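You operate a simulated robot arm through the tools that you are given. There is no shell and no other tool. Be economical: measure what you need, move in short steps, check, and stop when the job is done.

You are at the controls of a simulated two-armed robot. One attempt, no reset.

TASK
On the clear front of the fitting table, fold the orange rag in half.

It is judged by the outcome, as a careful person would: the job done as asked, and still so three seconds after it is handed in. It fails if anything else is knocked over, pushed out of place, dropped, spilled or broken. Flat cloth is picked up by pressing the open fingertips on it (5 to 10 N) and closing them slowly along it; thin cloth reads only 2 to 8 mm in the jaws.

THE ROBOT
Two 7-joint arms with two-finger parallel grippers on one trunk, on a base that drives. Base frame: it is fixed to the floor where the robot stands at the start and does not move with it; the origin is under the middle of the robot, x ahead of it, y to its left, z up. Readings come in cm, rad, newtons and seconds.
The left shoulder is at the start at [7, 13.3, 117.6], the right one opposite. Places, roughly: clear front of the fitting table (66x25 cm) [48, -18, 88]. Payload 1.57 kg a hand.
Tool frame (each hand has its own): the origin (TCP) lies between the finger pads and is the grasp point; the fingertips stand 3 cm ahead of it; z points along the fingers, y is the line along which they close. The gripper opens to 8 cm. The fingers are 1.7 cm wide and 1.2 cm thick; the gripper's body (4 by 8.2 cm) begins 8 cm behind the TCP.
Orientation is that of the tool frame in the base frame, as [roll, pitch, yaw] about the fixed x, y, z axes, in that order (R = Rz(yaw) Ry(pitch) Rx(roll)). With the fingers straight down and closing along the base's y, the tool's x points along the base's -x, its y along +y and its z along -z.

THE INTERFACE
- The arms move only by the tool play_rows. It takes "left_targets", "right_targets" or both (then of equal length, played together; a hand with none holds still); each is text: rows parted by semicolons, each of 7 numbers parted by spaces: the shift along the tool's x, y, z in units of 50 mm (1.0 is 50 mm), then the turn, a rotation vector about the tool's x, y, z in units of 4 degrees (1.0 is 4 degrees), then the finger opening in mm, from 0 to 80. In form: x y z wx wy wz hand; .... A call has 1 to 12 rows; each row shifts and turns the commanded pose from where the row before left it, along the tool's axes as they then stand. A call with a number of a shift or a turn outside -1 to 1 is refused whole. Rows are played at 5 a second. More than 5 cm and 0.15 rad between two rows, or a gripper value outside its range, and nothing of the call is played. A pose out of reach is approached as far as the arm can. The call stops where the force on the tool passes 40 N (or 10 N more than at its start, if that is more) or the arm is blocked; 0.2 s more then pass. Each finger travels about 15.3 cm/s and halts on what it meets, pressing with about 37 N; the grip force reading is that of the motor and also rises with nothing between the fingers. The clock runs only during rows and for 0.2 s after the last one: add rows that do not move to give the fingers time. It gives the time, the measured TCP pose, the force on the tool (base axes), the opening and the grip force at its end, in the units of the frame above (readings bear some noise), with the torque about the TCP (base axes, N m) and any sound that the robot's microphone picked up.
- Cameras (640 x 400 px; columns grow to the right, rows downward): "scene" is now at [12.54, -1.84, 138.12]; the picture's right is [-0.23, -0.97, 0.00], its down [-0.75, 0.18, -0.63] and it looks along [0.62, -0.15, -0.77] (base axes); focal length 292 px, centre (320, 200). "left" rides on the left gripper at [7.2, 0.7, -12.2] in its tool frame; the picture's right is [-0.09, 1.00, 0.00], its down [-0.84, -0.08, -0.54] and it looks along [-0.54, -0.05, 0.84] (tool axes); focal length 238 px, centre (320, 200). "right" rides on the right gripper at [7.2, -0.7, -12.2] in its tool frame; the picture's right is [0.09, 1.00, 0.00], its down [-0.84, 0.08, -0.54] and it looks along [-0.54, 0.05, 0.84] (tool axes); focal length 238 px, centre (320, 200). There is no depth. A picture from a camera that has moved, and an enlarged one, comes with that camera's place and axes in the base frame and with its lens.
- get_image(camera): a new picture of that camera. It takes no simulated time.
- lift_body(by): slides the trunk up (or, below 0, down) by that many cm; the arms and the scene camera ride with it, the base frame stays. It gives what a move gives, with no picture.
- roll_base(legs): drives the robot by 1 to 6 legs, each [ahead, left, turn to the left] in cm, cm and rad, along the robot's own axes; the way and the turn of a leg run together, so that a leg with both is an arc; at most 150 cm and 3.142 rad a leg. The arms and the cameras ride along, it lands a little off, and it stops where it bumps. It gives what a move gives.
- pan_tilt(pan, tilt): turns the head with the scene camera to pan (to the left, within 1.501 rad either way) and tilt (down, from -0.506 to 1.204), counted from straight ahead of the robot. It gives what a move gives.
- enlarge(camera, box): a new picture of the part [left, top, right, bottom] of that camera's present view, enlarged. It takes no simulated time.
- job_done(): hands the job in; it is judged then, once.

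Go step by step. Nothing tells you exact positions but the pictures and the camera data: compare them with the known pose of the tool, close in by small moves and look again before you grip or let go. The budget is 120 turns and 108 pictures, counting those below and the enlarged ones. Unless the task says otherwise, let go and move clear before handing in, and close with one line.

The tools are called as name(argument=value, ...) on one line, values as JSON. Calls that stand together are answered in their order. play_rows: Moves the arms, as the interface text tells. Its arguments: {"type":"object","properties":{"left_targets":{"type":"string"},"right_targets":{"type":"string"}},"required":[]} The other tools are called the same way: lift_body (by) slides the trunk up or down; roll_base (legs) drives the base; pan_tilt (pan, tilt) turns the head that bears the scene camera; get_image (camera) takes a picture; enlarge (camera, box) takes an enlarged picture of a part of a camera's view; job_done () hands the job in.

At the start:

```text
time: 0.0
left_position: [48.36, 13.61, 111.83]
left_orientation: [3.141, 0.0, 3.141]
left_wrist_force: [0.4, 0.3, 0.2]
left_torque: [0.01, 0.01, -0.01]
left_gripper_width: 8.02
left_grasp_force: 0.0
right_position: [34.64, -26.41, 104.17]
right_orientation: [-3.141, 0.0, 3.141]
right_wrist_force: [-0.2, 0.4, -0.2]
right_torque: [0.02, 0.02, 0.03]
right_gripper_width: 7.99
right_grasp_force: 0.1
trunk travel left (down, up): [-75.0, 19.0]
robot x, y, heading: [-0.29, 0.07, -0.002]
head pan, tilt: [-0.237, 0.885]
```

scene: 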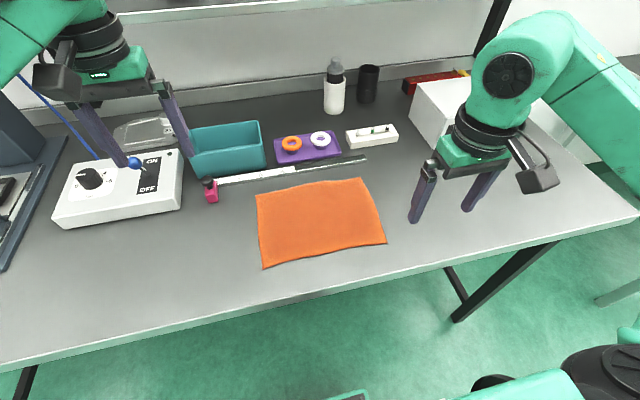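
right: 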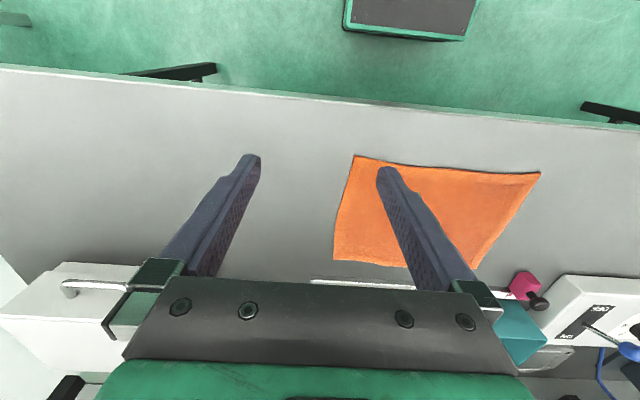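
left: 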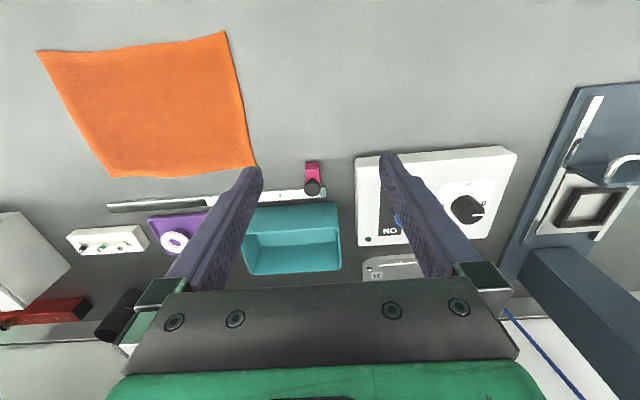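

The rag spans about x 42–62, y −25 to 3, with its long side along y. I plan to grip the two near corners and carry them over to the far edge. First I'll look down to check there is room to bring the base closer.

pan_tilt(pan=-0.237, tilt=1.204)

get_image(camera="scene")

```text
time: 0.8
left_position: [48.43, 13.63, 111.96]
left_orientation: [-3.14, -0.003, -3.141]
left_wrist_force: [-0.4, -0.2, -0.2]
left_torque: [-0.02, 0.03, 0.04]
left_gripper_width: 8.0
left_grasp_force: 0.0
right_position: [34.49, -26.28, 103.98]
right_orientation: [-3.142, -0.001, 3.141]
right_wrist_force: [0.0, 0.0, -0.3]
right_torque: [0.01, 0.02, -0.01]
right_gripper_width: 7.99
right_grasp_force: 0.1
trunk travel left (down, up): [-75.0, 19.0]
robot x, y, heading: [-0.1, 0.22, -0.003]
head pan, tilt: [-0.237, 1.201]
```

```text
104 pictures are left
camera scene: at [10.56, -1.37, 136.02], right [-0.24, -0.97, 0.0], down [-0.91, 0.22, -0.36], along [0.35, -0.09, -0.93], focal length 292 px, centre (320, 200)
```

scene: 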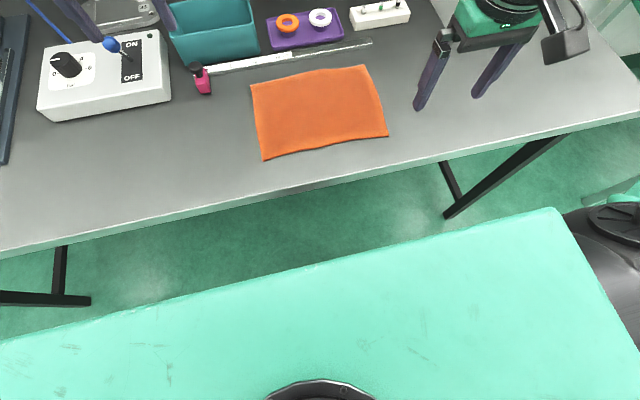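

There is open floor between the robot and the table, and the table legs are well off to the sides. I'll drive 10 cm ahead and 10 cm right to centre on the rag.

roll_base(legs=[[0, -10.5, 0], [10, 0, 0]])

pan_tilt(pan=0, tilt=0.9)

get_image(camera="scene")

```text
time: 2.8
left_position: [58.88, 3.14, 112.06]
left_orientation: [3.141, 0.0, -3.139]
left_wrist_force: [-0.7, 0.5, 0.4]
left_torque: [0.03, 0.02, 0.02]
left_gripper_width: 8.01
left_grasp_force: 0.1
right_position: [45.05, -36.94, 104.1]
right_orientation: [3.14, 0.002, -3.141]
right_wrist_force: [0.0, 0.0, -0.1]
right_torque: [0.02, 0.01, -0.02]
right_gripper_width: 7.99
right_grasp_force: 0.1
trunk travel left (down, up): [-75.0, 19.0]
robot x, y, heading: [10.76, -10.16, -0.002]
head pan, tilt: [-0.237, 1.201]
```

```text
time: 3.6
left_position: [58.99, 3.17, 111.98]
left_orientation: [3.141, -0.002, -3.14]
left_wrist_force: [0.1, 0.7, -0.4]
left_torque: [0.03, 0.01, -0.04]
left_gripper_width: 8.01
left_grasp_force: 0.1
right_position: [45.27, -36.78, 104.15]
right_orientation: [-3.14, 0.0, -3.14]
right_wrist_force: [0.4, 0.1, 0.1]
right_torque: [0.01, 0.0, -0.01]
right_gripper_width: 8.0
right_grasp_force: 0.0
trunk travel left (down, up): [-75.0, 19.0]
robot x, y, heading: [10.69, -10.67, -0.003]
head pan, tilt: [0.0, 0.901]
```

```text
103 pictures are left
camera scene: at [23.36, -10.52, 137.99], right [0.0, -1.0, 0.0], down [-0.78, 0.0, -0.62], along [0.62, 0.0, -0.78], focal length 292 px, centre (320, 200)
```

scene: 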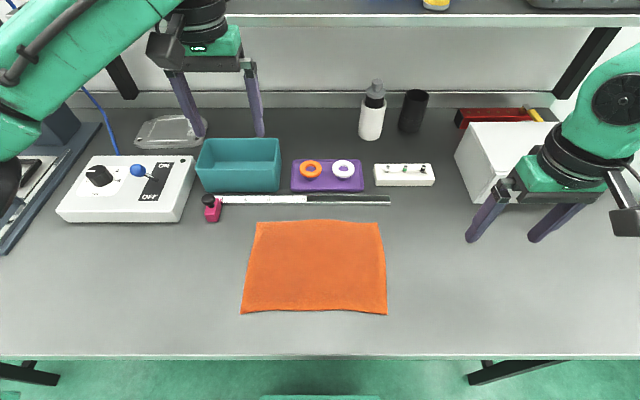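

Now centred: the near edge is at x≈40.5, the far edge at 60.5, y from −23 to 4, and the ruler at x≈67. I'll bring both hands above the near corners with the fingers partly closed.

play_rows(left_targets=".567 -.072 .733 0 0 0 30; .567 -.072 .733 0 0 0 30; .567 -.072 .733 0 0 0 30; .567 -.072 .733 0 0 0 30; .567 -.072 .733 0 0 0 30; .567 -.072 .733 0 0 0 30; 0 0 0 0 0 0 30", right_targets=".107 .562 .47 0 0 0 30; .107 .562 .47 0 0 0 30; .107 .562 .47 0 0 0 30; .107 .562 .47 0 0 0 30; .107 .562 .47 0 0 0 30; .107 .562 .47 0 0 0 30; 0 0 0 0 0 0 30")

get_image(camera="scene")

get_image(camera="left")

get_image(camera="right")

```text
time: 4.9
left_position: [43.09, 0.84, 91.27]
left_orientation: [-3.14, 0.004, -3.14]
left_wrist_force: [-1.8, 0.4, 9.5]
left_torque: [-0.03, 0.07, -0.01]
left_gripper_width: 2.97
left_grasp_force: 0.1
right_position: [42.0, -20.84, 91.4]
right_orientation: [3.14, 0.008, 3.141]
right_wrist_force: [-2.1, -0.5, 8.3]
right_torque: [0.13, 0.06, 0.03]
right_gripper_width: 2.94
right_grasp_force: 0.1
trunk travel left (down, up): [-75.0, 19.0]
robot x, y, heading: [10.82, -10.81, 0.005]
head pan, tilt: [0.0, 0.901]
stopped in row 6 (right hand): the force on the tool passed its limit (the readings are from after the stop); the commanded pose is now the measured one
```

```text
102 pictures are left
camera scene: at [23.03, -10.53, 138.06], right [0.0, -1.0, 0.0], down [-0.78, 0.0, -0.62], along [0.62, 0.0, -0.78], focal length 292 px, centre (320, 200)
```

scene: 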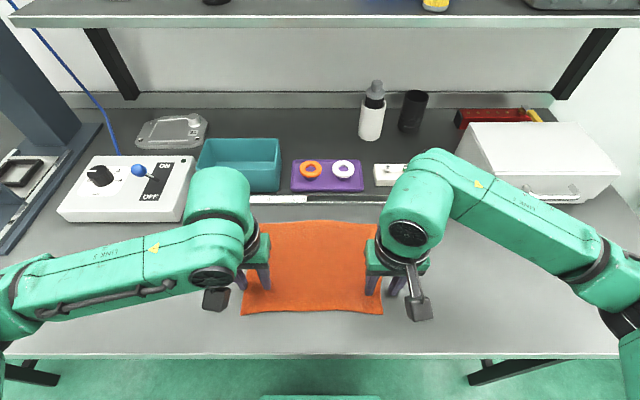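

```text
101 pictures are left
camera left: at [35.79, 1.57, 103.45], right [0.09, 1.0, 0.0], down [0.83, -0.08, 0.55], along [0.54, -0.05, -0.84], focal length 238 px, centre (320, 200)
```

left: 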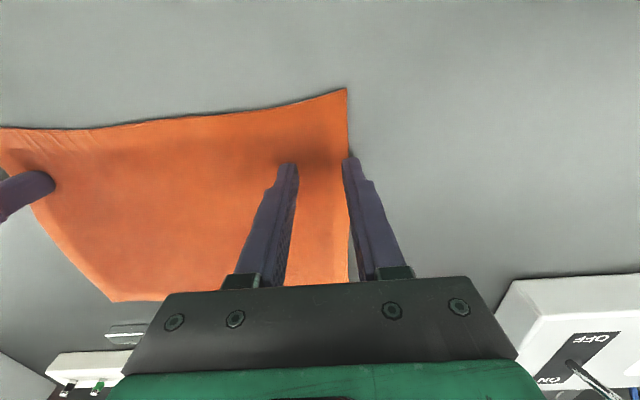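

```text
100 pictures are left
camera right: at [34.74, -21.72, 103.42], right [-0.09, 1.0, 0.0], down [0.83, 0.08, 0.55], along [0.55, 0.05, -0.84], focal length 238 px, centre (320, 200)
```

right: 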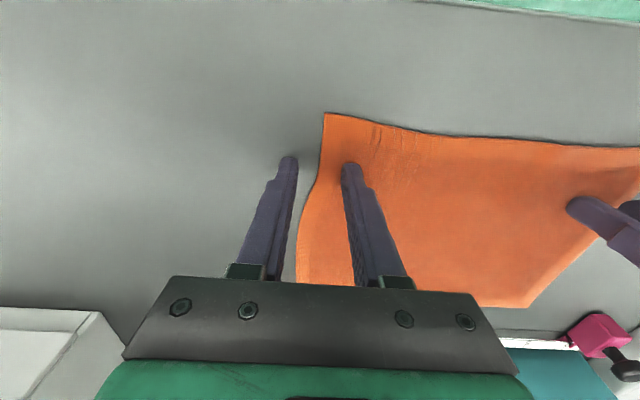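

The surface is actually at z≈88, so the rag is smaller than I first took it to be: x 39–57, y −22 to 2.7. I'll raise the hands 2 cm and shift them so both fingers of each hand sit inside the near corners.

play_rows(left_targets="0 0 -.4 0 0 0 30; .3 -.14 0 0 0 0 30; .28 -.14 0 0 0 0 30; 0 0 0 0 0 0 30", right_targets="0 0 -.4 0 0 0 30; .18 .22 0 0 0 0 30; .18 .22 0 0 0 0 30; 0 0 0 0 0 0 30")

get_image(camera="left")

get_image(camera="right")

```text
time: 5.9
left_position: [42.96, 0.48, 93.22]
left_orientation: [3.14, 0.0, -3.133]
left_wrist_force: [0.1, 0.0, 0.2]
left_torque: [0.01, 0.01, -0.03]
left_gripper_width: 3.01
left_grasp_force: 0.0
left hand out of reach, approached as far as the arm can: row 2, 3
right_position: [40.28, -18.63, 93.09]
right_orientation: [3.14, 0.007, 3.141]
right_wrist_force: [0.6, 0.1, -0.3]
right_torque: [0.02, -0.02, -0.01]
right_gripper_width: 2.99
right_grasp_force: 0.0
trunk travel left (down, up): [-75.0, 19.0]
robot x, y, heading: [10.68, -10.49, -0.002]
head pan, tilt: [0.0, 0.901]
```

```text
99 pictures are left
camera left: at [35.66, 1.14, 105.39], right [0.09, 1.0, 0.0], down [0.84, -0.07, 0.54], along [0.54, -0.05, -0.84], focal length 238 px, centre (320, 200)
```

left: 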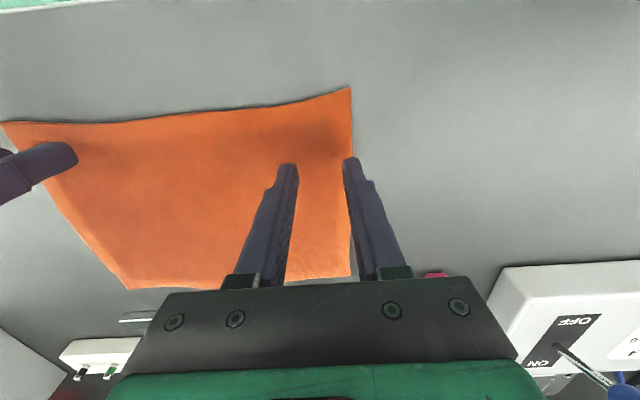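

```text
98 pictures are left
camera right: at [32.9, -19.37, 105.16], right [-0.09, 1.0, 0.0], down [0.83, 0.08, 0.55], along [0.55, 0.05, -0.84], focal length 238 px, centre (320, 200)
```

right: 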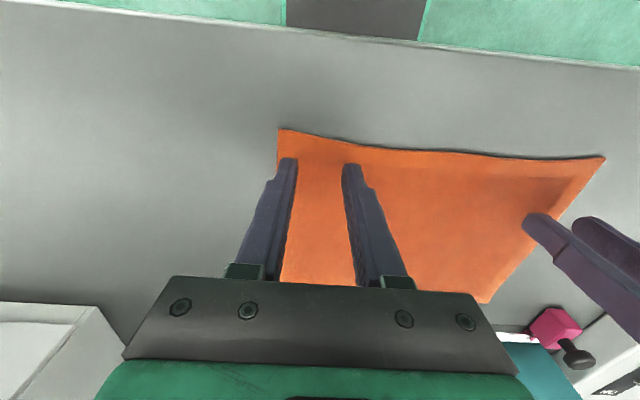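

The left arm can't fold in any closer from here. I'll raise the hands, back the base off 8 cm, and bring them forward again.

play_rows(left_targets="0 0 -.6 0 0 0 30; 0 0 0 0 0 0 30", right_targets="0 0 -.6 0 0 0 30; 0 0 0 0 0 0 30")

roll_base(legs=[[-8, 0, 0]])

```text
time: 6.5
left_position: [42.89, 0.51, 93.27]
left_orientation: [3.139, 0.0, -3.134]
left_wrist_force: [0.4, -0.6, -0.7]
left_torque: [-0.03, -0.01, 0.03]
left_gripper_width: 2.99
left_grasp_force: 0.1
left hand out of reach, approached as far as the arm can: row 1
right_position: [40.15, -18.53, 96.0]
right_orientation: [3.141, 0.007, 3.14]
right_wrist_force: [1.2, 0.3, -0.5]
right_torque: [0.02, -0.03, 0.01]
right_gripper_width: 3.0
right_grasp_force: 0.1
trunk travel left (down, up): [-75.0, 19.0]
robot x, y, heading: [10.57, -10.34, -0.002]
head pan, tilt: [0.0, 0.901]
```

```text
time: 7.6
left_position: [35.04, 0.37, 93.18]
left_orientation: [3.141, -0.002, -3.133]
left_wrist_force: [0.8, 0.4, -0.1]
left_torque: [-0.04, 0.01, -0.01]
left_gripper_width: 3.0
left_grasp_force: 0.1
right_position: [32.23, -18.47, 95.82]
right_orientation: [3.139, 0.006, -3.14]
right_wrist_force: [0.3, -0.5, 0.4]
right_torque: [-0.01, 0.03, -0.04]
right_gripper_width: 2.98
right_grasp_force: 0.0
trunk travel left (down, up): [-75.0, 19.0]
robot x, y, heading: [2.51, -10.54, 0.003]
head pan, tilt: [0.0, 0.901]
```

play_rows(left_targets="-.5 0 0 0 0 0 30; -.5 0 0 0 0 0 30; 0 0 0 0 0 0 30; 0 0 0 0 0 0 30", right_targets="-.8 0 0 0 0 0 30; -.8 0 0 0 0 0 30; 0 0 0 0 0 0 30; 0 0 0 0 0 0 30")

```text
time: 8.6
left_position: [39.83, 0.67, 92.91]
left_orientation: [-3.141, 0.0, -3.132]
left_wrist_force: [0.4, 0.3, 0.4]
left_torque: [0.0, -0.01, 0.01]
left_gripper_width: 3.02
left_grasp_force: 0.0
right_position: [40.28, -18.26, 95.81]
right_orientation: [-3.141, 0.005, -3.141]
right_wrist_force: [0.4, 0.6, 0.1]
right_torque: [-0.03, -0.02, 0.02]
right_gripper_width: 3.01
right_grasp_force: 0.2
trunk travel left (down, up): [-75.0, 19.0]
robot x, y, heading: [2.78, -10.33, 0.003]
head pan, tilt: [0.0, 0.901]
```

play_rows(left_targets="0 -.12 0 0 0 0 30; 0 -.12 0 0 0 0 30; 0 0 0 0 0 0 30", right_targets="0 0 .3 0 0 0 30; 0 0 .28 0 0 0 30; 0 0 0 0 0 0 30")

get_image(camera="left")

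get_image(camera="right")

```text
time: 9.4
left_position: [39.87, -0.61, 93.1]
left_orientation: [-3.141, -0.001, -3.132]
left_wrist_force: [-0.5, 0.2, 0.1]
left_torque: [-0.02, 0.0, -0.01]
left_gripper_width: 3.0
left_grasp_force: 0.0
right_position: [40.15, -18.24, 92.98]
right_orientation: [3.141, 0.008, -3.14]
right_wrist_force: [0.2, -0.5, 0.0]
right_torque: [0.0, -0.03, -0.01]
right_gripper_width: 2.96
right_grasp_force: 0.1
trunk travel left (down, up): [-75.0, 19.0]
robot x, y, heading: [2.69, -10.48, 0.003]
head pan, tilt: [0.0, 0.901]
```

```text
97 pictures are left
camera left: at [32.58, 0.11, 105.28], right [0.08, 1.0, 0.0], down [0.84, -0.07, 0.54], along [0.54, -0.04, -0.84], focal length 238 px, centre (320, 200)
```

left: 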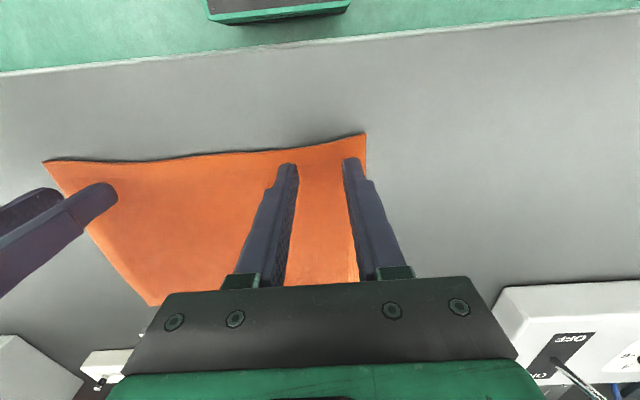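

```text
96 pictures are left
camera right: at [32.89, -19.09, 105.28], right [-0.09, 1.0, 0.0], down [0.83, 0.08, 0.55], along [0.54, 0.05, -0.84], focal length 238 px, centre (320, 200)
```

right: 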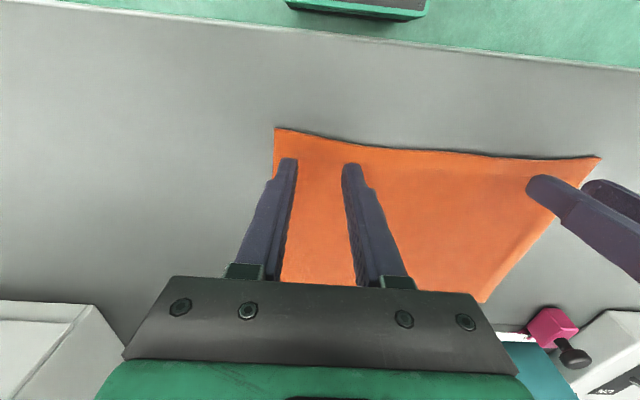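

Both hands are about 1 cm inside the near corners. I'll lower them gently to contact.

play_rows(left_targets="0 0 .15 0 0 0 30; 0 0 .1 0 0 0 30; 0 0 .06 0 0 0 30; 0 0 .03 0 0 0 30; 0 0 0 0 0 0 30", right_targets="0 0 .15 0 0 0 30; 0 0 .1 0 0 0 30; 0 0 .06 0 0 0 30; 0 0 .02 0 0 0 30; 0 0 0 0 0 0 30")

```text
time: 10.6
left_position: [39.93, -0.61, 91.27]
left_orientation: [-3.141, 0.001, -3.131]
left_wrist_force: [0.0, 1.2, 4.1]
left_torque: [0.05, 0.02, -0.02]
left_gripper_width: 2.94
left_grasp_force: 0.1
right_position: [40.16, -18.46, 91.53]
right_orientation: [3.141, 0.007, -3.14]
right_wrist_force: [-0.6, 0.3, 0.4]
right_torque: [0.02, 0.02, 0.0]
right_gripper_width: 2.99
right_grasp_force: 0.1
trunk travel left (down, up): [-75.0, 19.0]
robot x, y, heading: [2.6, -10.62, 0.008]
head pan, tilt: [0.0, 0.901]
```

play_rows(left_targets="0 0 .01 0 0 0 30; 0 0 .01 0 0 0 30; 0 0 0 0 0 0 30", right_targets="0 0 .03 0 0 0 30; 0 0 .025 0 0 0 30; 0 0 0 0 0 0 30")

```text
time: 11.4
left_position: [39.75, -0.63, 91.5]
left_orientation: [-3.142, 0.003, -3.134]
left_wrist_force: [1.5, -0.7, 4.3]
left_torque: [0.01, -0.04, 0.01]
left_gripper_width: 3.0
left_grasp_force: 0.1
right_position: [40.15, -18.53, 91.27]
right_orientation: [3.14, 0.009, -3.14]
right_wrist_force: [-0.3, -0.7, 8.9]
right_torque: [-0.1, -0.03, 0.02]
right_gripper_width: 3.02
right_grasp_force: 0.0
trunk travel left (down, up): [-75.0, 19.0]
robot x, y, heading: [2.78, -11.01, 0.003]
head pan, tilt: [0.0, 0.901]
```

Right is pressing at 9 N and left at 4 N. I'll press the left a touch more, then close both slowly.

play_rows(left_targets="0 0 .02 0 0 0 30; 0 0 0 0 0 0 27; 0 0 0 0 0 0 24; 0 0 0 0 0 0 21; 0 0 0 0 0 0 18; 0 0 0 0 0 0 15; 0 0 0 0 0 0 12; 0 0 0 0 0 0 9; 0 0 0 0 0 0 6; 0 0 0 0 0 0 3; 0 0 0 0 0 0 0; 0 0 0 0 0 0 0", right_targets="0 0 0 0 0 0 30; 0 0 0 0 0 0 27; 0 0 0 0 0 0 24; 0 0 0 0 0 0 21; 0 0 0 0 0 0 18; 0 0 0 0 0 0 15; 0 0 0 0 0 0 12; 0 0 0 0 0 0 9; 0 0 0 0 0 0 6; 0 0 0 0 0 0 3; 0 0 0 0 0 0 0; 0 0 0 0 0 0 0")

get_image(camera="left")

get_image(camera="right")

```text
time: 14.0
left_position: [39.71, -0.77, 91.36]
left_orientation: [-3.141, 0.002, -3.133]
left_wrist_force: [0.5, -7.7, 7.8]
left_torque: [-0.21, 0.02, -0.01]
left_gripper_width: 0.38
left_grasp_force: 24.8
right_position: [40.03, -18.38, 91.31]
right_orientation: [3.141, 0.008, -3.138]
right_wrist_force: [1.1, 6.3, 14.8]
right_torque: [0.19, 0.06, -0.06]
right_gripper_width: 0.23
right_grasp_force: 23.8
trunk travel left (down, up): [-75.0, 19.0]
robot x, y, heading: [2.99, -10.75, 0.004]
head pan, tilt: [0.0, 0.901]
```

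```text
95 pictures are left
camera left: at [32.51, -0.01, 103.51], right [0.08, 1.0, 0.0], down [0.84, -0.07, 0.54], along [0.54, -0.04, -0.84], focal length 238 px, centre (320, 200)
```

left: 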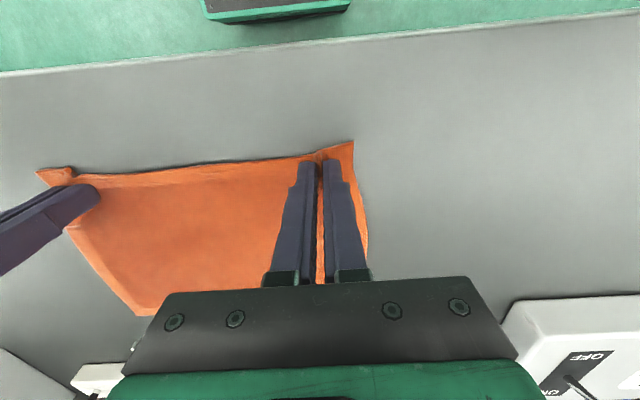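

```text
94 pictures are left
camera right: at [32.76, -19.22, 103.49], right [-0.09, 1.0, 0.0], down [0.83, 0.08, 0.55], along [0.55, 0.05, -0.84], focal length 238 px, centre (320, 200)
```

right: 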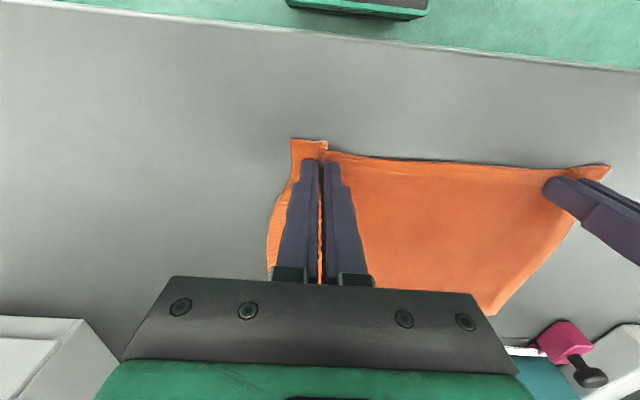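

Both jaws hold a pinch of cloth (3.8 and 2.3 mm). I'll lift 3 cm slowly and check that it comes along.

play_rows(left_targets="0 0 -.15 0 0 0 0; -.05 0 -.15 0 0 0 0; -.05 0 -.15 0 0 0 0; -.05 0 -.15 0 0 0 0; 0 0 0 0 0 0 0", right_targets="0 0 -.15 0 0 0 0; -.05 0 -.15 0 0 0 0; -.05 0 -.15 0 0 0 0; -.05 0 -.15 0 0 0 0; 0 0 0 0 0 0 0")

get_image(camera="scene")

get_image(camera="left")

get_image(camera="right")

```text
time: 15.2
left_position: [40.6, -0.66, 94.21]
left_orientation: [3.141, 0.001, -3.135]
left_wrist_force: [0.8, -6.8, -0.2]
left_torque: [-0.21, -0.02, 0.04]
left_gripper_width: 0.39
left_grasp_force: 24.3
right_position: [41.03, -18.36, 94.23]
right_orientation: [3.14, 0.005, -3.141]
right_wrist_force: [-0.3, 7.4, 0.9]
right_torque: [0.27, -0.03, -0.01]
right_gripper_width: 0.18
right_grasp_force: 22.9
trunk travel left (down, up): [-75.0, 19.0]
robot x, y, heading: [2.68, -10.6, 0.002]
head pan, tilt: [0.0, 0.901]
```

```text
93 pictures are left
camera scene: at [15.28, -10.52, 138.0], right [0.0, -1.0, 0.0], down [-0.78, 0.0, -0.62], along [0.62, 0.0, -0.78], focal length 292 px, centre (320, 200)
```

scene: 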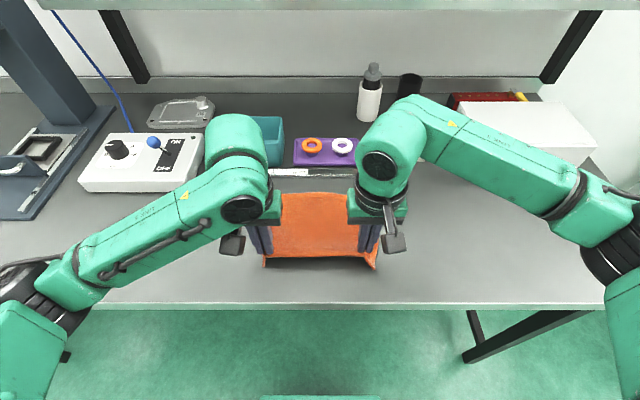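

```text
92 pictures are left
camera left: at [33.33, 0.03, 106.38], right [0.08, 1.0, 0.0], down [0.84, -0.07, 0.54], along [0.54, -0.04, -0.84], focal length 238 px, centre (320, 200)
```

left: 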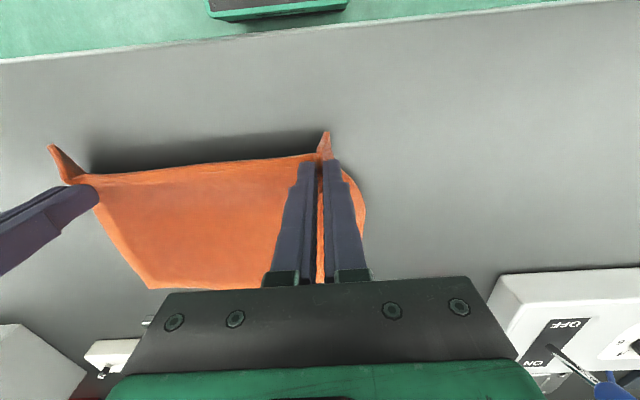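

```text
91 pictures are left
camera right: at [33.62, -19.26, 106.37], right [-0.09, 1.0, 0.0], down [0.83, 0.08, 0.55], along [0.54, 0.05, -0.84], focal length 238 px, centre (320, 200)
```

right: 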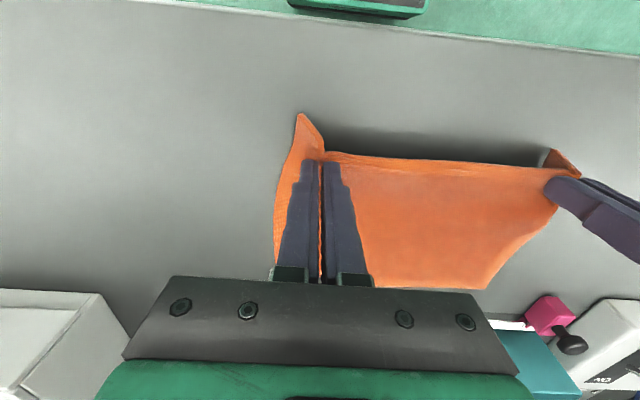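

The rag's near edge lifts cleanly with both hands. I'll carry it in an arc over the fold line (x≈48), tilting the hands as I go so the gripped edge flips over instead of curling back.

play_rows(left_targets="-.2 -.03 -.232 0 .833 0 0; -.2 0 -.232 0 .833 0 0; -.2 0 -.232 0 .833 0 0; -.21 0 -.125 0 .833 0 0; -.21 0 -.125 0 .833 0 0; -.21 0 -.125 0 .833 0 0; 0 0 0 0 0 0 0", right_targets="-.2 .03 -.232 0 .833 0 0; -.2 0 -.232 0 .833 0 0; -.2 0 -.232 0 .833 0 0; -.21 0 -.125 0 .833 0 0; -.21 0 -.125 0 .833 0 0; -.21 0 -.125 0 .833 0 0; 0 0 0 0 0 0 0")

get_image(camera="scene")

get_image(camera="right")

```text
time: 16.8
left_position: [47.25, -0.63, 98.89]
left_orientation: [-3.141, -0.35, -3.132]
left_wrist_force: [-0.8, -4.9, -0.4]
left_torque: [-0.08, -0.05, 0.07]
left_gripper_width: 0.38
left_grasp_force: 24.7
right_position: [47.56, -18.22, 98.66]
right_orientation: [3.139, -0.343, -3.137]
right_wrist_force: [-0.3, 4.4, -0.2]
right_torque: [0.09, 0.0, -0.08]
right_gripper_width: 0.2
right_grasp_force: 23.6
trunk travel left (down, up): [-75.0, 19.0]
robot x, y, heading: [2.59, -10.46, 0.005]
head pan, tilt: [0.0, 0.901]
```

```text
90 pictures are left
camera scene: at [15.24, -10.52, 138.01], right [0.0, -1.0, 0.0], down [-0.78, 0.0, -0.62], along [0.62, 0.0, -0.78], focal length 292 px, centre (320, 200)
```

scene: 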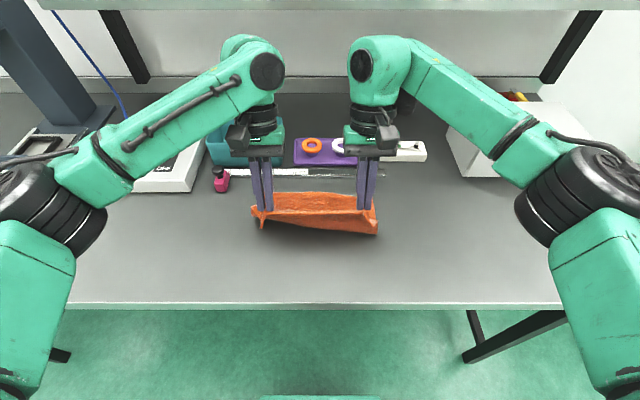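

```text
89 pictures are left
camera right: at [44.94, -19.02, 112.5], right [-0.09, 1.0, 0.03], down [0.97, 0.08, 0.23], along [0.23, 0.05, -0.97], focal length 238 px, centre (320, 200)
```

right: 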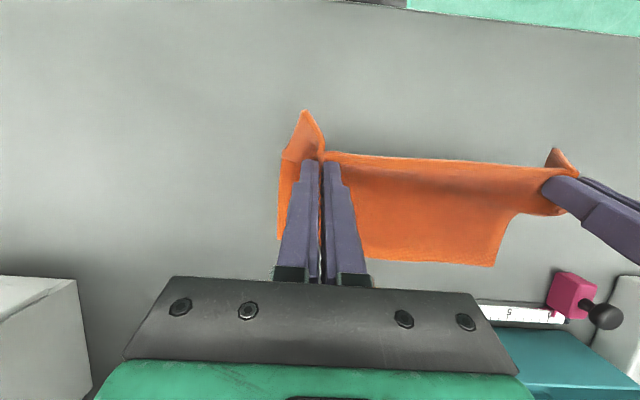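

Going well, and the far edge has stayed at x≈57. Continuing the arc past the fold line.

play_rows(left_targets="-.227 0 -.062 0 .833 0 0; -.227 0 -.062 0 .833 0 0; -.227 0 -.062 0 .833 0 0; -.255 0 -.024 0 .833 0 0; -.255 0 -.024 0 .833 0 0; -.255 0 -.024 0 .833 0 0; 0 0 0 0 0 0 0", right_targets="-.227 0 -.062 0 .833 0 0; -.227 0 -.062 0 .833 0 0; -.227 0 -.062 0 .833 0 0; -.255 0 -.024 0 .833 0 0; -.255 0 -.024 0 .833 0 0; -.255 0 -.024 0 .833 0 0; 0 0 0 0 0 0 0")

get_image(camera="scene")

get_image(camera="right")

get_image(camera="left")

```text
time: 18.4
left_position: [49.5, -0.76, 97.3]
left_orientation: [3.139, -0.695, -3.13]
left_wrist_force: [-0.5, -0.9, -0.7]
left_torque: [-0.03, -0.02, 0.0]
left_gripper_width: 0.36
left_grasp_force: 24.6
left hand out of reach, approached as far as the arm can: row 5, 6
right_position: [47.09, -16.3, 93.36]
right_orientation: [3.139, -0.693, -3.138]
right_wrist_force: [-0.2, -0.1, 0.3]
right_torque: [0.0, 0.01, -0.03]
right_gripper_width: 0.14
right_grasp_force: 23.1
right hand out of reach, approached as far as the arm can: row 4, 5, 6
trunk travel left (down, up): [-75.0, 19.0]
robot x, y, heading: [2.77, -10.57, -0.0]
head pan, tilt: [0.0, 0.901]
```

```text
88 pictures are left
camera scene: at [15.3, -10.65, 138.0], right [0.0, -1.0, 0.0], down [-0.78, 0.0, -0.62], along [0.62, 0.0, -0.78], focal length 292 px, centre (320, 200)
```

scene: 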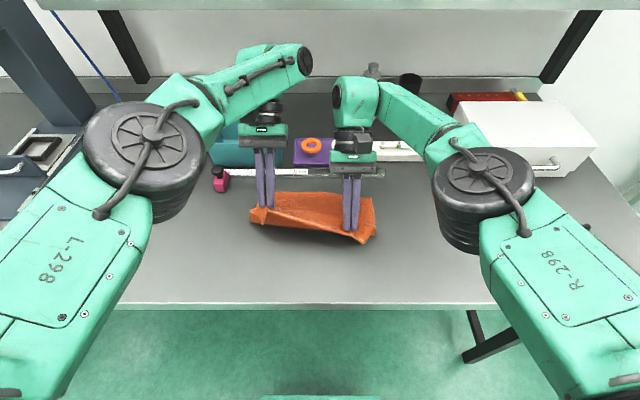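

```text
87 pictures are left
camera right: at [49.31, -17.07, 107.31], right [-0.07, 1.0, 0.06], down [0.99, 0.08, -0.12], along [-0.12, 0.05, -0.99], focal length 238 px, centre (320, 200)
```

right: 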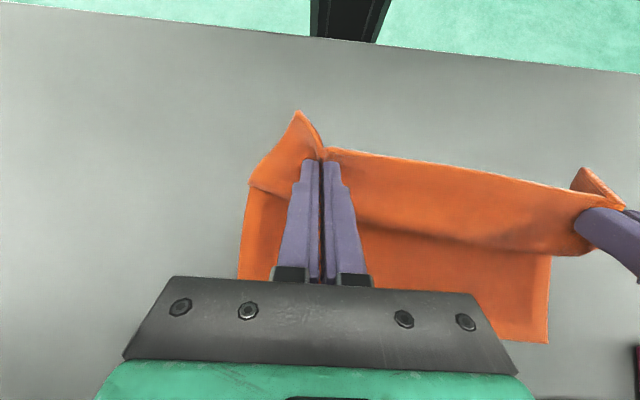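

```text
86 pictures are left
camera left: at [51.69, 0.07, 111.25], right [0.06, 1.0, -0.06], down [0.99, -0.07, -0.12], along [-0.12, -0.05, -0.99], focal length 238 px, centre (320, 200)
```

left: 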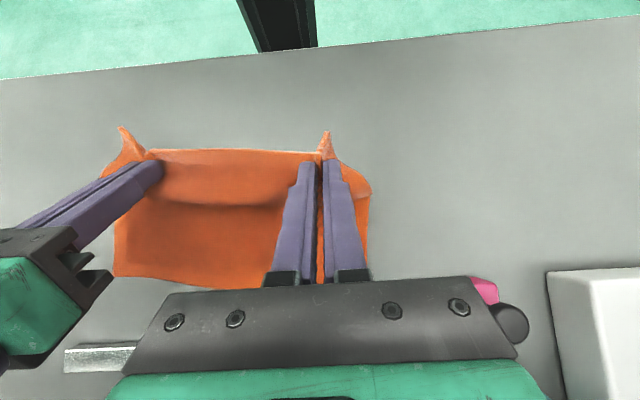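

Both arms hit a wrist limit at this tilt, and the right hand sagged to (47, −16, 93), though both grips hold. I'll ease the tilt back 10°, raise the right hand level with the left, and use the base for the rest of the travel.

play_rows(left_targets="0 0 0 0 -.833 0 0; 0 0 0 0 -.833 0 0; 0 0 0 0 -.833 0 0; 0 0 0 0 0 0 0", right_targets=".08 -.133 -.273 0 -.833 0 0; .08 -.133 -.273 0 -.833 0 0; .08 -.133 -.273 0 -.833 0 0; 0 0 0 0 0 0 0")

get_image(camera="scene")

```text
time: 19.4
left_position: [49.3, -0.72, 97.34]
left_orientation: [-3.141, -0.521, -3.133]
left_wrist_force: [-0.6, -4.6, -0.5]
left_torque: [-0.1, 0.02, 0.08]
left_gripper_width: 0.36
left_grasp_force: 24.6
right_position: [48.71, -18.31, 97.21]
right_orientation: [3.14, -0.516, -3.138]
right_wrist_force: [0.6, 4.6, -0.4]
right_torque: [0.08, 0.01, -0.1]
right_gripper_width: 0.15
right_grasp_force: 23.2
trunk travel left (down, up): [-75.0, 19.0]
robot x, y, heading: [2.62, -10.44, 0.004]
head pan, tilt: [0.0, 0.901]
```

```text
85 pictures are left
camera scene: at [15.35, -10.53, 138.0], right [0.0, -1.0, 0.0], down [-0.78, 0.0, -0.62], along [0.62, 0.0, -0.78], focal length 292 px, centre (320, 200)
```

scene: 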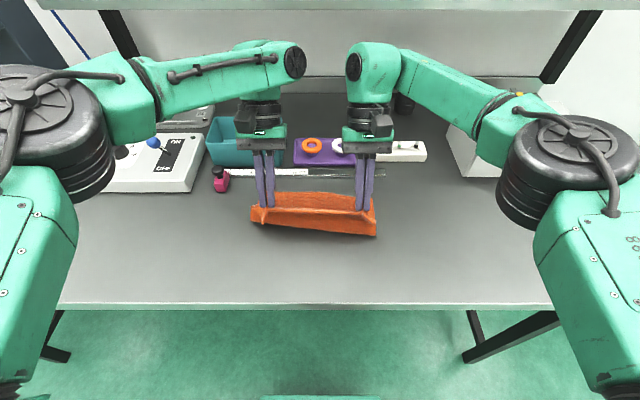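

Both hands are level again with the rag held between them. Now I'll drive forward 4 cm, then lower slightly.

roll_base(legs=[[4, 0, 0]])

get_image(camera="left")

get_image(camera="right")

```text
time: 20.3
left_position: [52.98, -0.54, 97.61]
left_orientation: [-3.141, -0.518, -3.134]
left_wrist_force: [-0.9, -4.7, 0.3]
left_torque: [-0.12, -0.02, 0.1]
left_gripper_width: 0.35
left_grasp_force: 24.3
right_position: [52.32, -18.2, 97.55]
right_orientation: [3.14, -0.512, -3.138]
right_wrist_force: [-1.2, 6.2, 0.0]
right_torque: [0.08, -0.06, -0.1]
right_gripper_width: 0.17
right_grasp_force: 23.8
trunk travel left (down, up): [-75.0, 19.0]
robot x, y, heading: [6.42, -10.01, -0.002]
head pan, tilt: [0.0, 0.901]
```

```text
84 pictures are left
camera left: at [52.73, 0.15, 111.66], right [0.07, 1.0, -0.04], down [1.0, -0.07, 0.06], along [0.05, -0.05, -1.0], focal length 238 px, centre (320, 200)
```

left: 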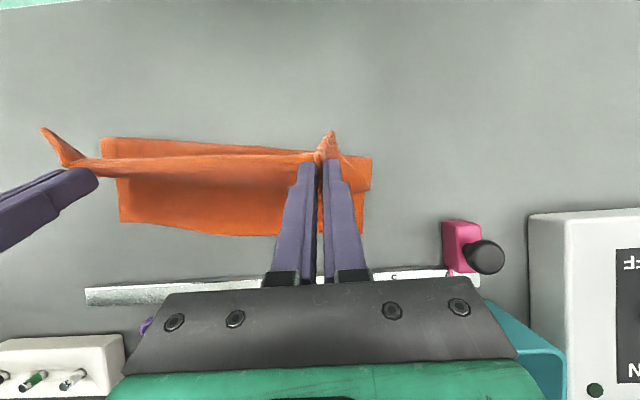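

```text
83 pictures are left
camera right: at [51.87, -18.97, 111.68], right [-0.08, 1.0, 0.05], down [0.99, 0.08, 0.06], along [0.06, 0.05, -1.0], focal length 238 px, centre (320, 200)
```

right: 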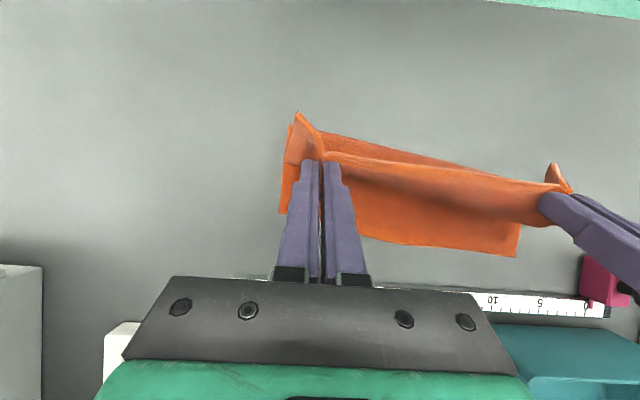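

The right-hand sag turned the rag about 7°, so its far edge now runs from (57.8, 3) to (54.8, −22). I'll allow for that by aiming the left tip at x 55.7 and the right at 53.5. Lowering 3 cm comes first.

play_rows(left_targets="-.1 0 .173 0 0 0 0; -.1 0 .173 0 0 0 0; -.1 0 .173 0 0 0 0; 0 0 0 0 0 0 0", right_targets="-.1 0 .173 0 0 0 0; -.1 0 .173 0 0 0 0; -.1 0 .173 0 0 0 0; 0 0 0 0 0 0 0")

roll_base(legs=[[3, 0, 0]])

get_image(camera="left")

get_image(camera="right")

```text
time: 21.3
left_position: [53.38, -0.61, 94.15]
left_orientation: [-3.141, -0.522, -3.129]
left_wrist_force: [-0.9, -4.9, -0.5]
left_torque: [-0.11, 0.0, 0.07]
left_gripper_width: 0.38
left_grasp_force: 24.6
right_position: [52.76, -18.25, 94.34]
right_orientation: [3.141, -0.517, -3.137]
right_wrist_force: [0.2, 4.9, -0.3]
right_torque: [0.14, -0.05, -0.13]
right_gripper_width: 0.14
right_grasp_force: 23.6
trunk travel left (down, up): [-75.0, 19.0]
robot x, y, heading: [6.3, -10.49, 0.003]
head pan, tilt: [0.0, 0.901]
```

```text
time: 22.1
left_position: [55.97, -0.63, 94.37]
left_orientation: [3.141, -0.517, -3.133]
left_wrist_force: [-0.7, -5.5, 0.6]
left_torque: [-0.11, -0.02, 0.1]
left_gripper_width: 0.38
left_grasp_force: 24.9
right_position: [55.2, -18.28, 94.56]
right_orientation: [3.141, -0.514, -3.137]
right_wrist_force: [0.0, 5.3, -0.1]
right_torque: [0.08, -0.08, -0.09]
right_gripper_width: 0.19
right_grasp_force: 23.4
trunk travel left (down, up): [-75.0, 19.0]
robot x, y, heading: [9.42, -10.44, 0.004]
head pan, tilt: [0.0, 0.901]
```

```text
82 pictures are left
camera left: at [55.82, 0.15, 108.53], right [0.07, 1.0, -0.05], down [1.0, -0.07, 0.06], along [0.05, -0.05, -1.0], focal length 238 px, centre (320, 200)
```

left: 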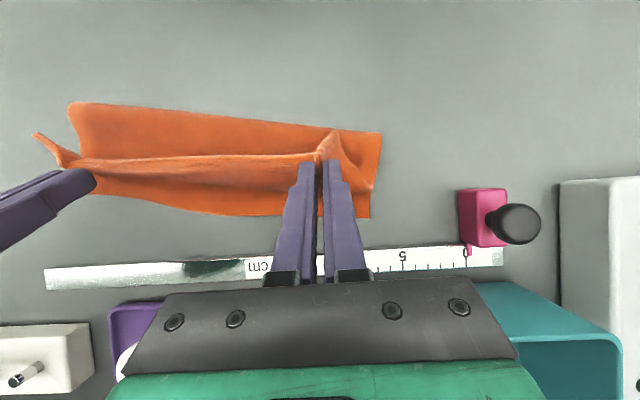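

```text
81 pictures are left
camera right: at [55.0, -19.05, 108.64], right [-0.08, 1.0, 0.05], down [0.99, 0.08, 0.06], along [0.06, 0.05, -1.0], focal length 238 px, centre (320, 200)
```

right: 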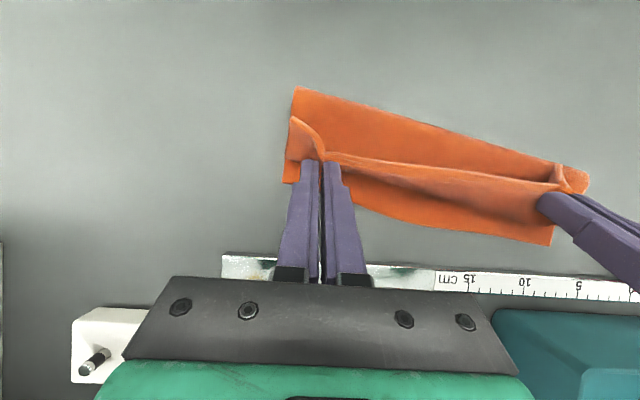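

The folded edge is nearly over the far edge, which runs from (58.7, 3.3) to (55, −21.2). I'll bring the left tip 2 cm further forward and lower both by 2 cm.

play_rows(left_targets="-.182 0 .049 0 0 0 0; -.182 0 .049 0 0 0 0; -.182 0 .049 0 0 0 0; 0 0 0 0 0 0 0", right_targets="-.084 0 .105 0 0 0 0; -.084 0 .105 0 0 0 0; -.084 0 .105 0 0 0 0; 0 0 0 0 0 0 0")

get_image(camera="left")

get_image(camera="right")

get_image(camera="scene")

```text
time: 23.1
left_position: [58.37, -0.59, 92.14]
left_orientation: [3.142, -0.522, -3.132]
left_wrist_force: [-0.8, -7.7, 1.8]
left_torque: [-0.15, -0.02, 0.14]
left_gripper_width: 0.37
left_grasp_force: 24.8
right_position: [55.93, -18.13, 92.37]
right_orientation: [3.137, -0.515, -3.135]
right_wrist_force: [1.7, 7.0, 0.7]
right_torque: [0.17, -0.05, -0.19]
right_gripper_width: 0.17
right_grasp_force: 23.5
trunk travel left (down, up): [-75.0, 19.0]
robot x, y, heading: [9.77, -10.58, 0.001]
head pan, tilt: [0.0, 0.901]
```

```text
80 pictures are left
camera left: at [58.16, 0.2, 106.29], right [0.07, 1.0, -0.05], down [1.0, -0.07, 0.05], along [0.05, -0.05, -1.0], focal length 238 px, centre (320, 200)
```

left: 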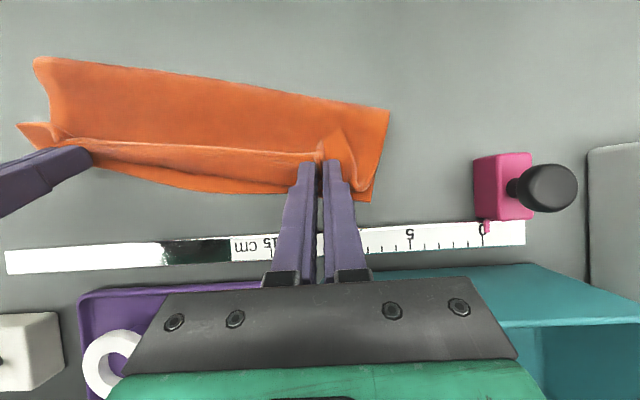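

```text
79 pictures are left
camera right: at [55.76, -19.01, 106.51], right [-0.08, 1.0, 0.05], down [0.99, 0.08, 0.06], along [0.05, 0.05, -1.0], focal length 238 px, centre (320, 200)
```

right: 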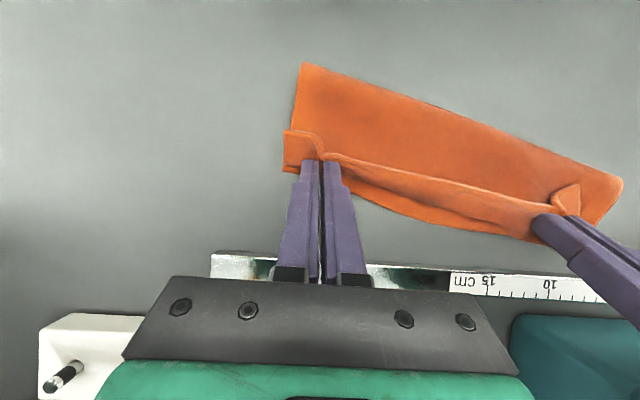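

```text
78 pictures are left
camera scene: at [22.11, -10.5, 138.01], right [0.0, -1.0, 0.0], down [-0.78, 0.0, -0.62], along [0.62, 0.0, -0.78], focal length 292 px, centre (320, 200)
```

scene: 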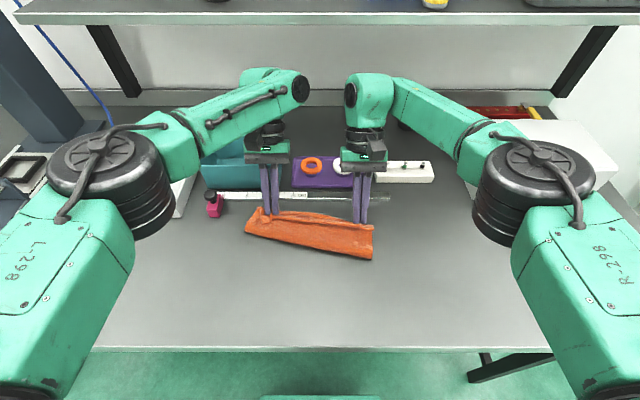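

The top layer lies almost over the far edge, with its rim still standing up in the grips. I'll open gently and withdraw along the fingers, which is up and forward, so the rim flops forward.

play_rows(left_targets="0 0 0 0 0 0 6; 0 0 0 0 0 0 12; 0 0 0 0 0 0 18; 0 0 0 0 0 0 18", right_targets="0 0 0 0 0 0 6; 0 0 0 0 0 0 12; 0 0 0 0 0 0 18; 0 0 0 0 0 0 18")

get_image(camera="left")

get_image(camera="right")

```text
time: 24.1
left_position: [58.41, -0.59, 92.04]
left_orientation: [3.141, -0.524, -3.131]
left_wrist_force: [-0.2, 0.4, 2.6]
left_torque: [-0.02, 0.0, -0.03]
left_gripper_width: 1.72
left_grasp_force: 0.2
right_position: [56.1, -18.14, 92.49]
right_orientation: [3.14, -0.515, -3.14]
right_wrist_force: [0.2, -0.2, 0.7]
right_torque: [0.0, -0.01, -0.01]
right_gripper_width: 1.81
right_grasp_force: 0.1
trunk travel left (down, up): [-75.0, 19.0]
robot x, y, heading: [9.64, -10.08, 0.004]
head pan, tilt: [0.0, 0.901]
```

```text
77 pictures are left
camera left: at [58.22, 0.22, 106.26], right [0.07, 1.0, -0.05], down [1.0, -0.07, 0.05], along [0.05, -0.05, -1.0], focal length 238 px, centre (320, 200)
```

left: 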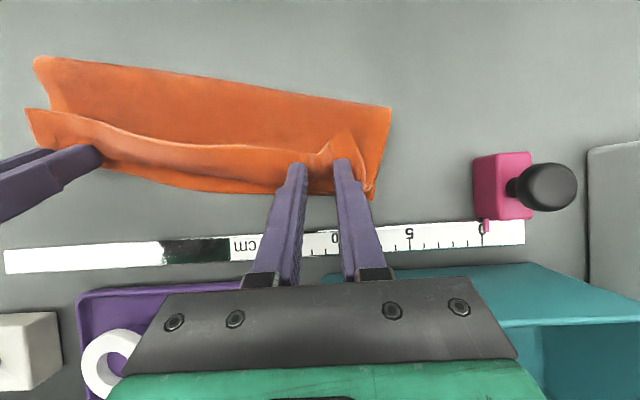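

```text
76 pictures are left
camera right: at [55.82, -19.03, 106.49], right [-0.08, 1.0, 0.05], down [1.0, 0.08, 0.06], along [0.05, 0.05, -1.0], focal length 238 px, centre (320, 200)
```

right: 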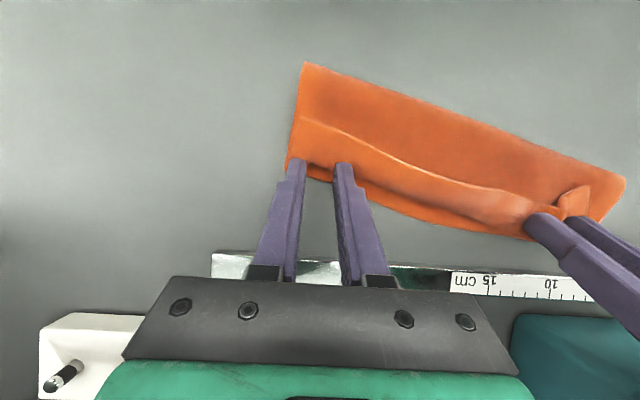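

The rim fell back toward the fold instead of forward. I'll withdraw and look at it clearly before tidying.

play_rows(left_targets="0 0 -.4 0 0 0 18; 0 0 -.5 0 0 0 18; 0 0 -.6 0 -.5 0 18; 0 0 -.6 0 -1 0 18; 0 0 0 0 -1 0 18; 0 0 0 0 -1 0 18; 0 0 0 0 0 0 18", right_targets="0 0 -.4 0 0 0 18; 0 0 -.5 0 0 0 18; 0 0 -.6 0 -.5 0 18; 0 0 -.6 0 -1 0 18; 0 0 0 0 -1 0 18; 0 0 0 0 -1 0 18; 0 0 0 0 0 0 18")

get_image(camera="left")

get_image(camera="right")

enlarge(camera="scene", box=[220, 160, 420, 290])

```text
time: 25.7
left_position: [62.35, -0.23, 100.57]
left_orientation: [-3.141, -0.352, -3.134]
left_wrist_force: [-0.3, -0.1, -0.3]
left_torque: [-0.01, 0.02, 0.01]
left_gripper_width: 1.77
left_grasp_force: 0.0
left hand out of reach, approached as far as the arm can: row 2, 3, 6
right_position: [60.65, -18.23, 100.85]
right_orientation: [3.139, -0.272, -3.138]
right_wrist_force: [-0.6, -0.3, -0.1]
right_torque: [0.0, 0.0, -0.01]
right_gripper_width: 1.81
right_grasp_force: 0.0
right hand out of reach, approached as far as the arm can: row 3
trunk travel left (down, up): [-75.0, 19.0]
robot x, y, heading: [9.55, -10.77, 0.004]
head pan, tilt: [0.0, 0.901]
```

```text
75 pictures are left
camera left: at [59.83, 0.48, 114.58], right [0.08, 1.0, -0.03], down [0.97, -0.07, 0.22], along [0.22, -0.05, -0.97], focal length 238 px, centre (320, 200)
```

left: 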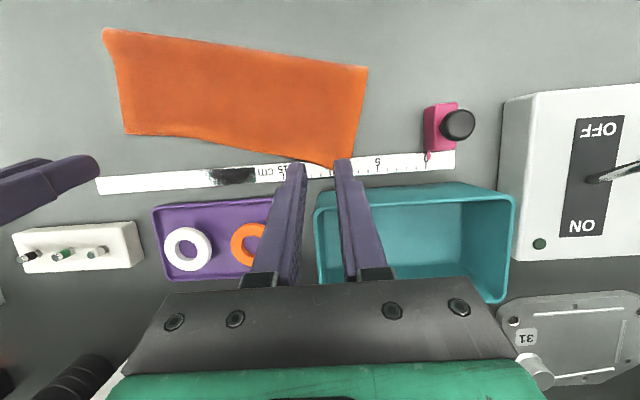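

```text
74 pictures are left
camera right: at [56.94, -18.94, 114.41], right [-0.09, 1.0, 0.03], down [0.95, 0.08, 0.3], along [0.29, 0.05, -0.95], focal length 238 px, centre (320, 200)
```

right: 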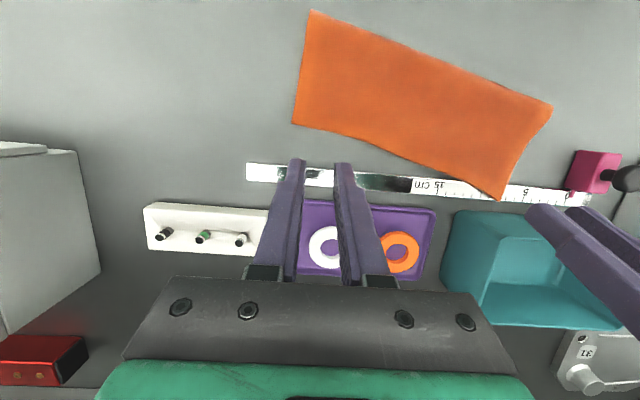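

```text
3.08 times, centred on (320, 225) of scene
camera zoom: at [22.28, -10.4, 138.0], right [0.0, -1.0, 0.0], down [-0.78, 0.0, -0.62], along [0.62, 0.0, -0.78], focal length 898 px, centre (320, 123)
```

zoom: 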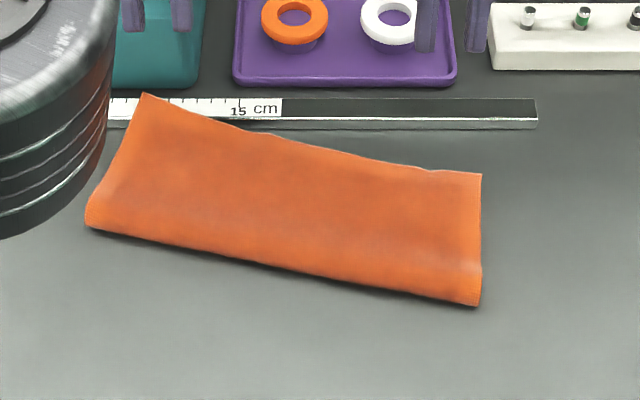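

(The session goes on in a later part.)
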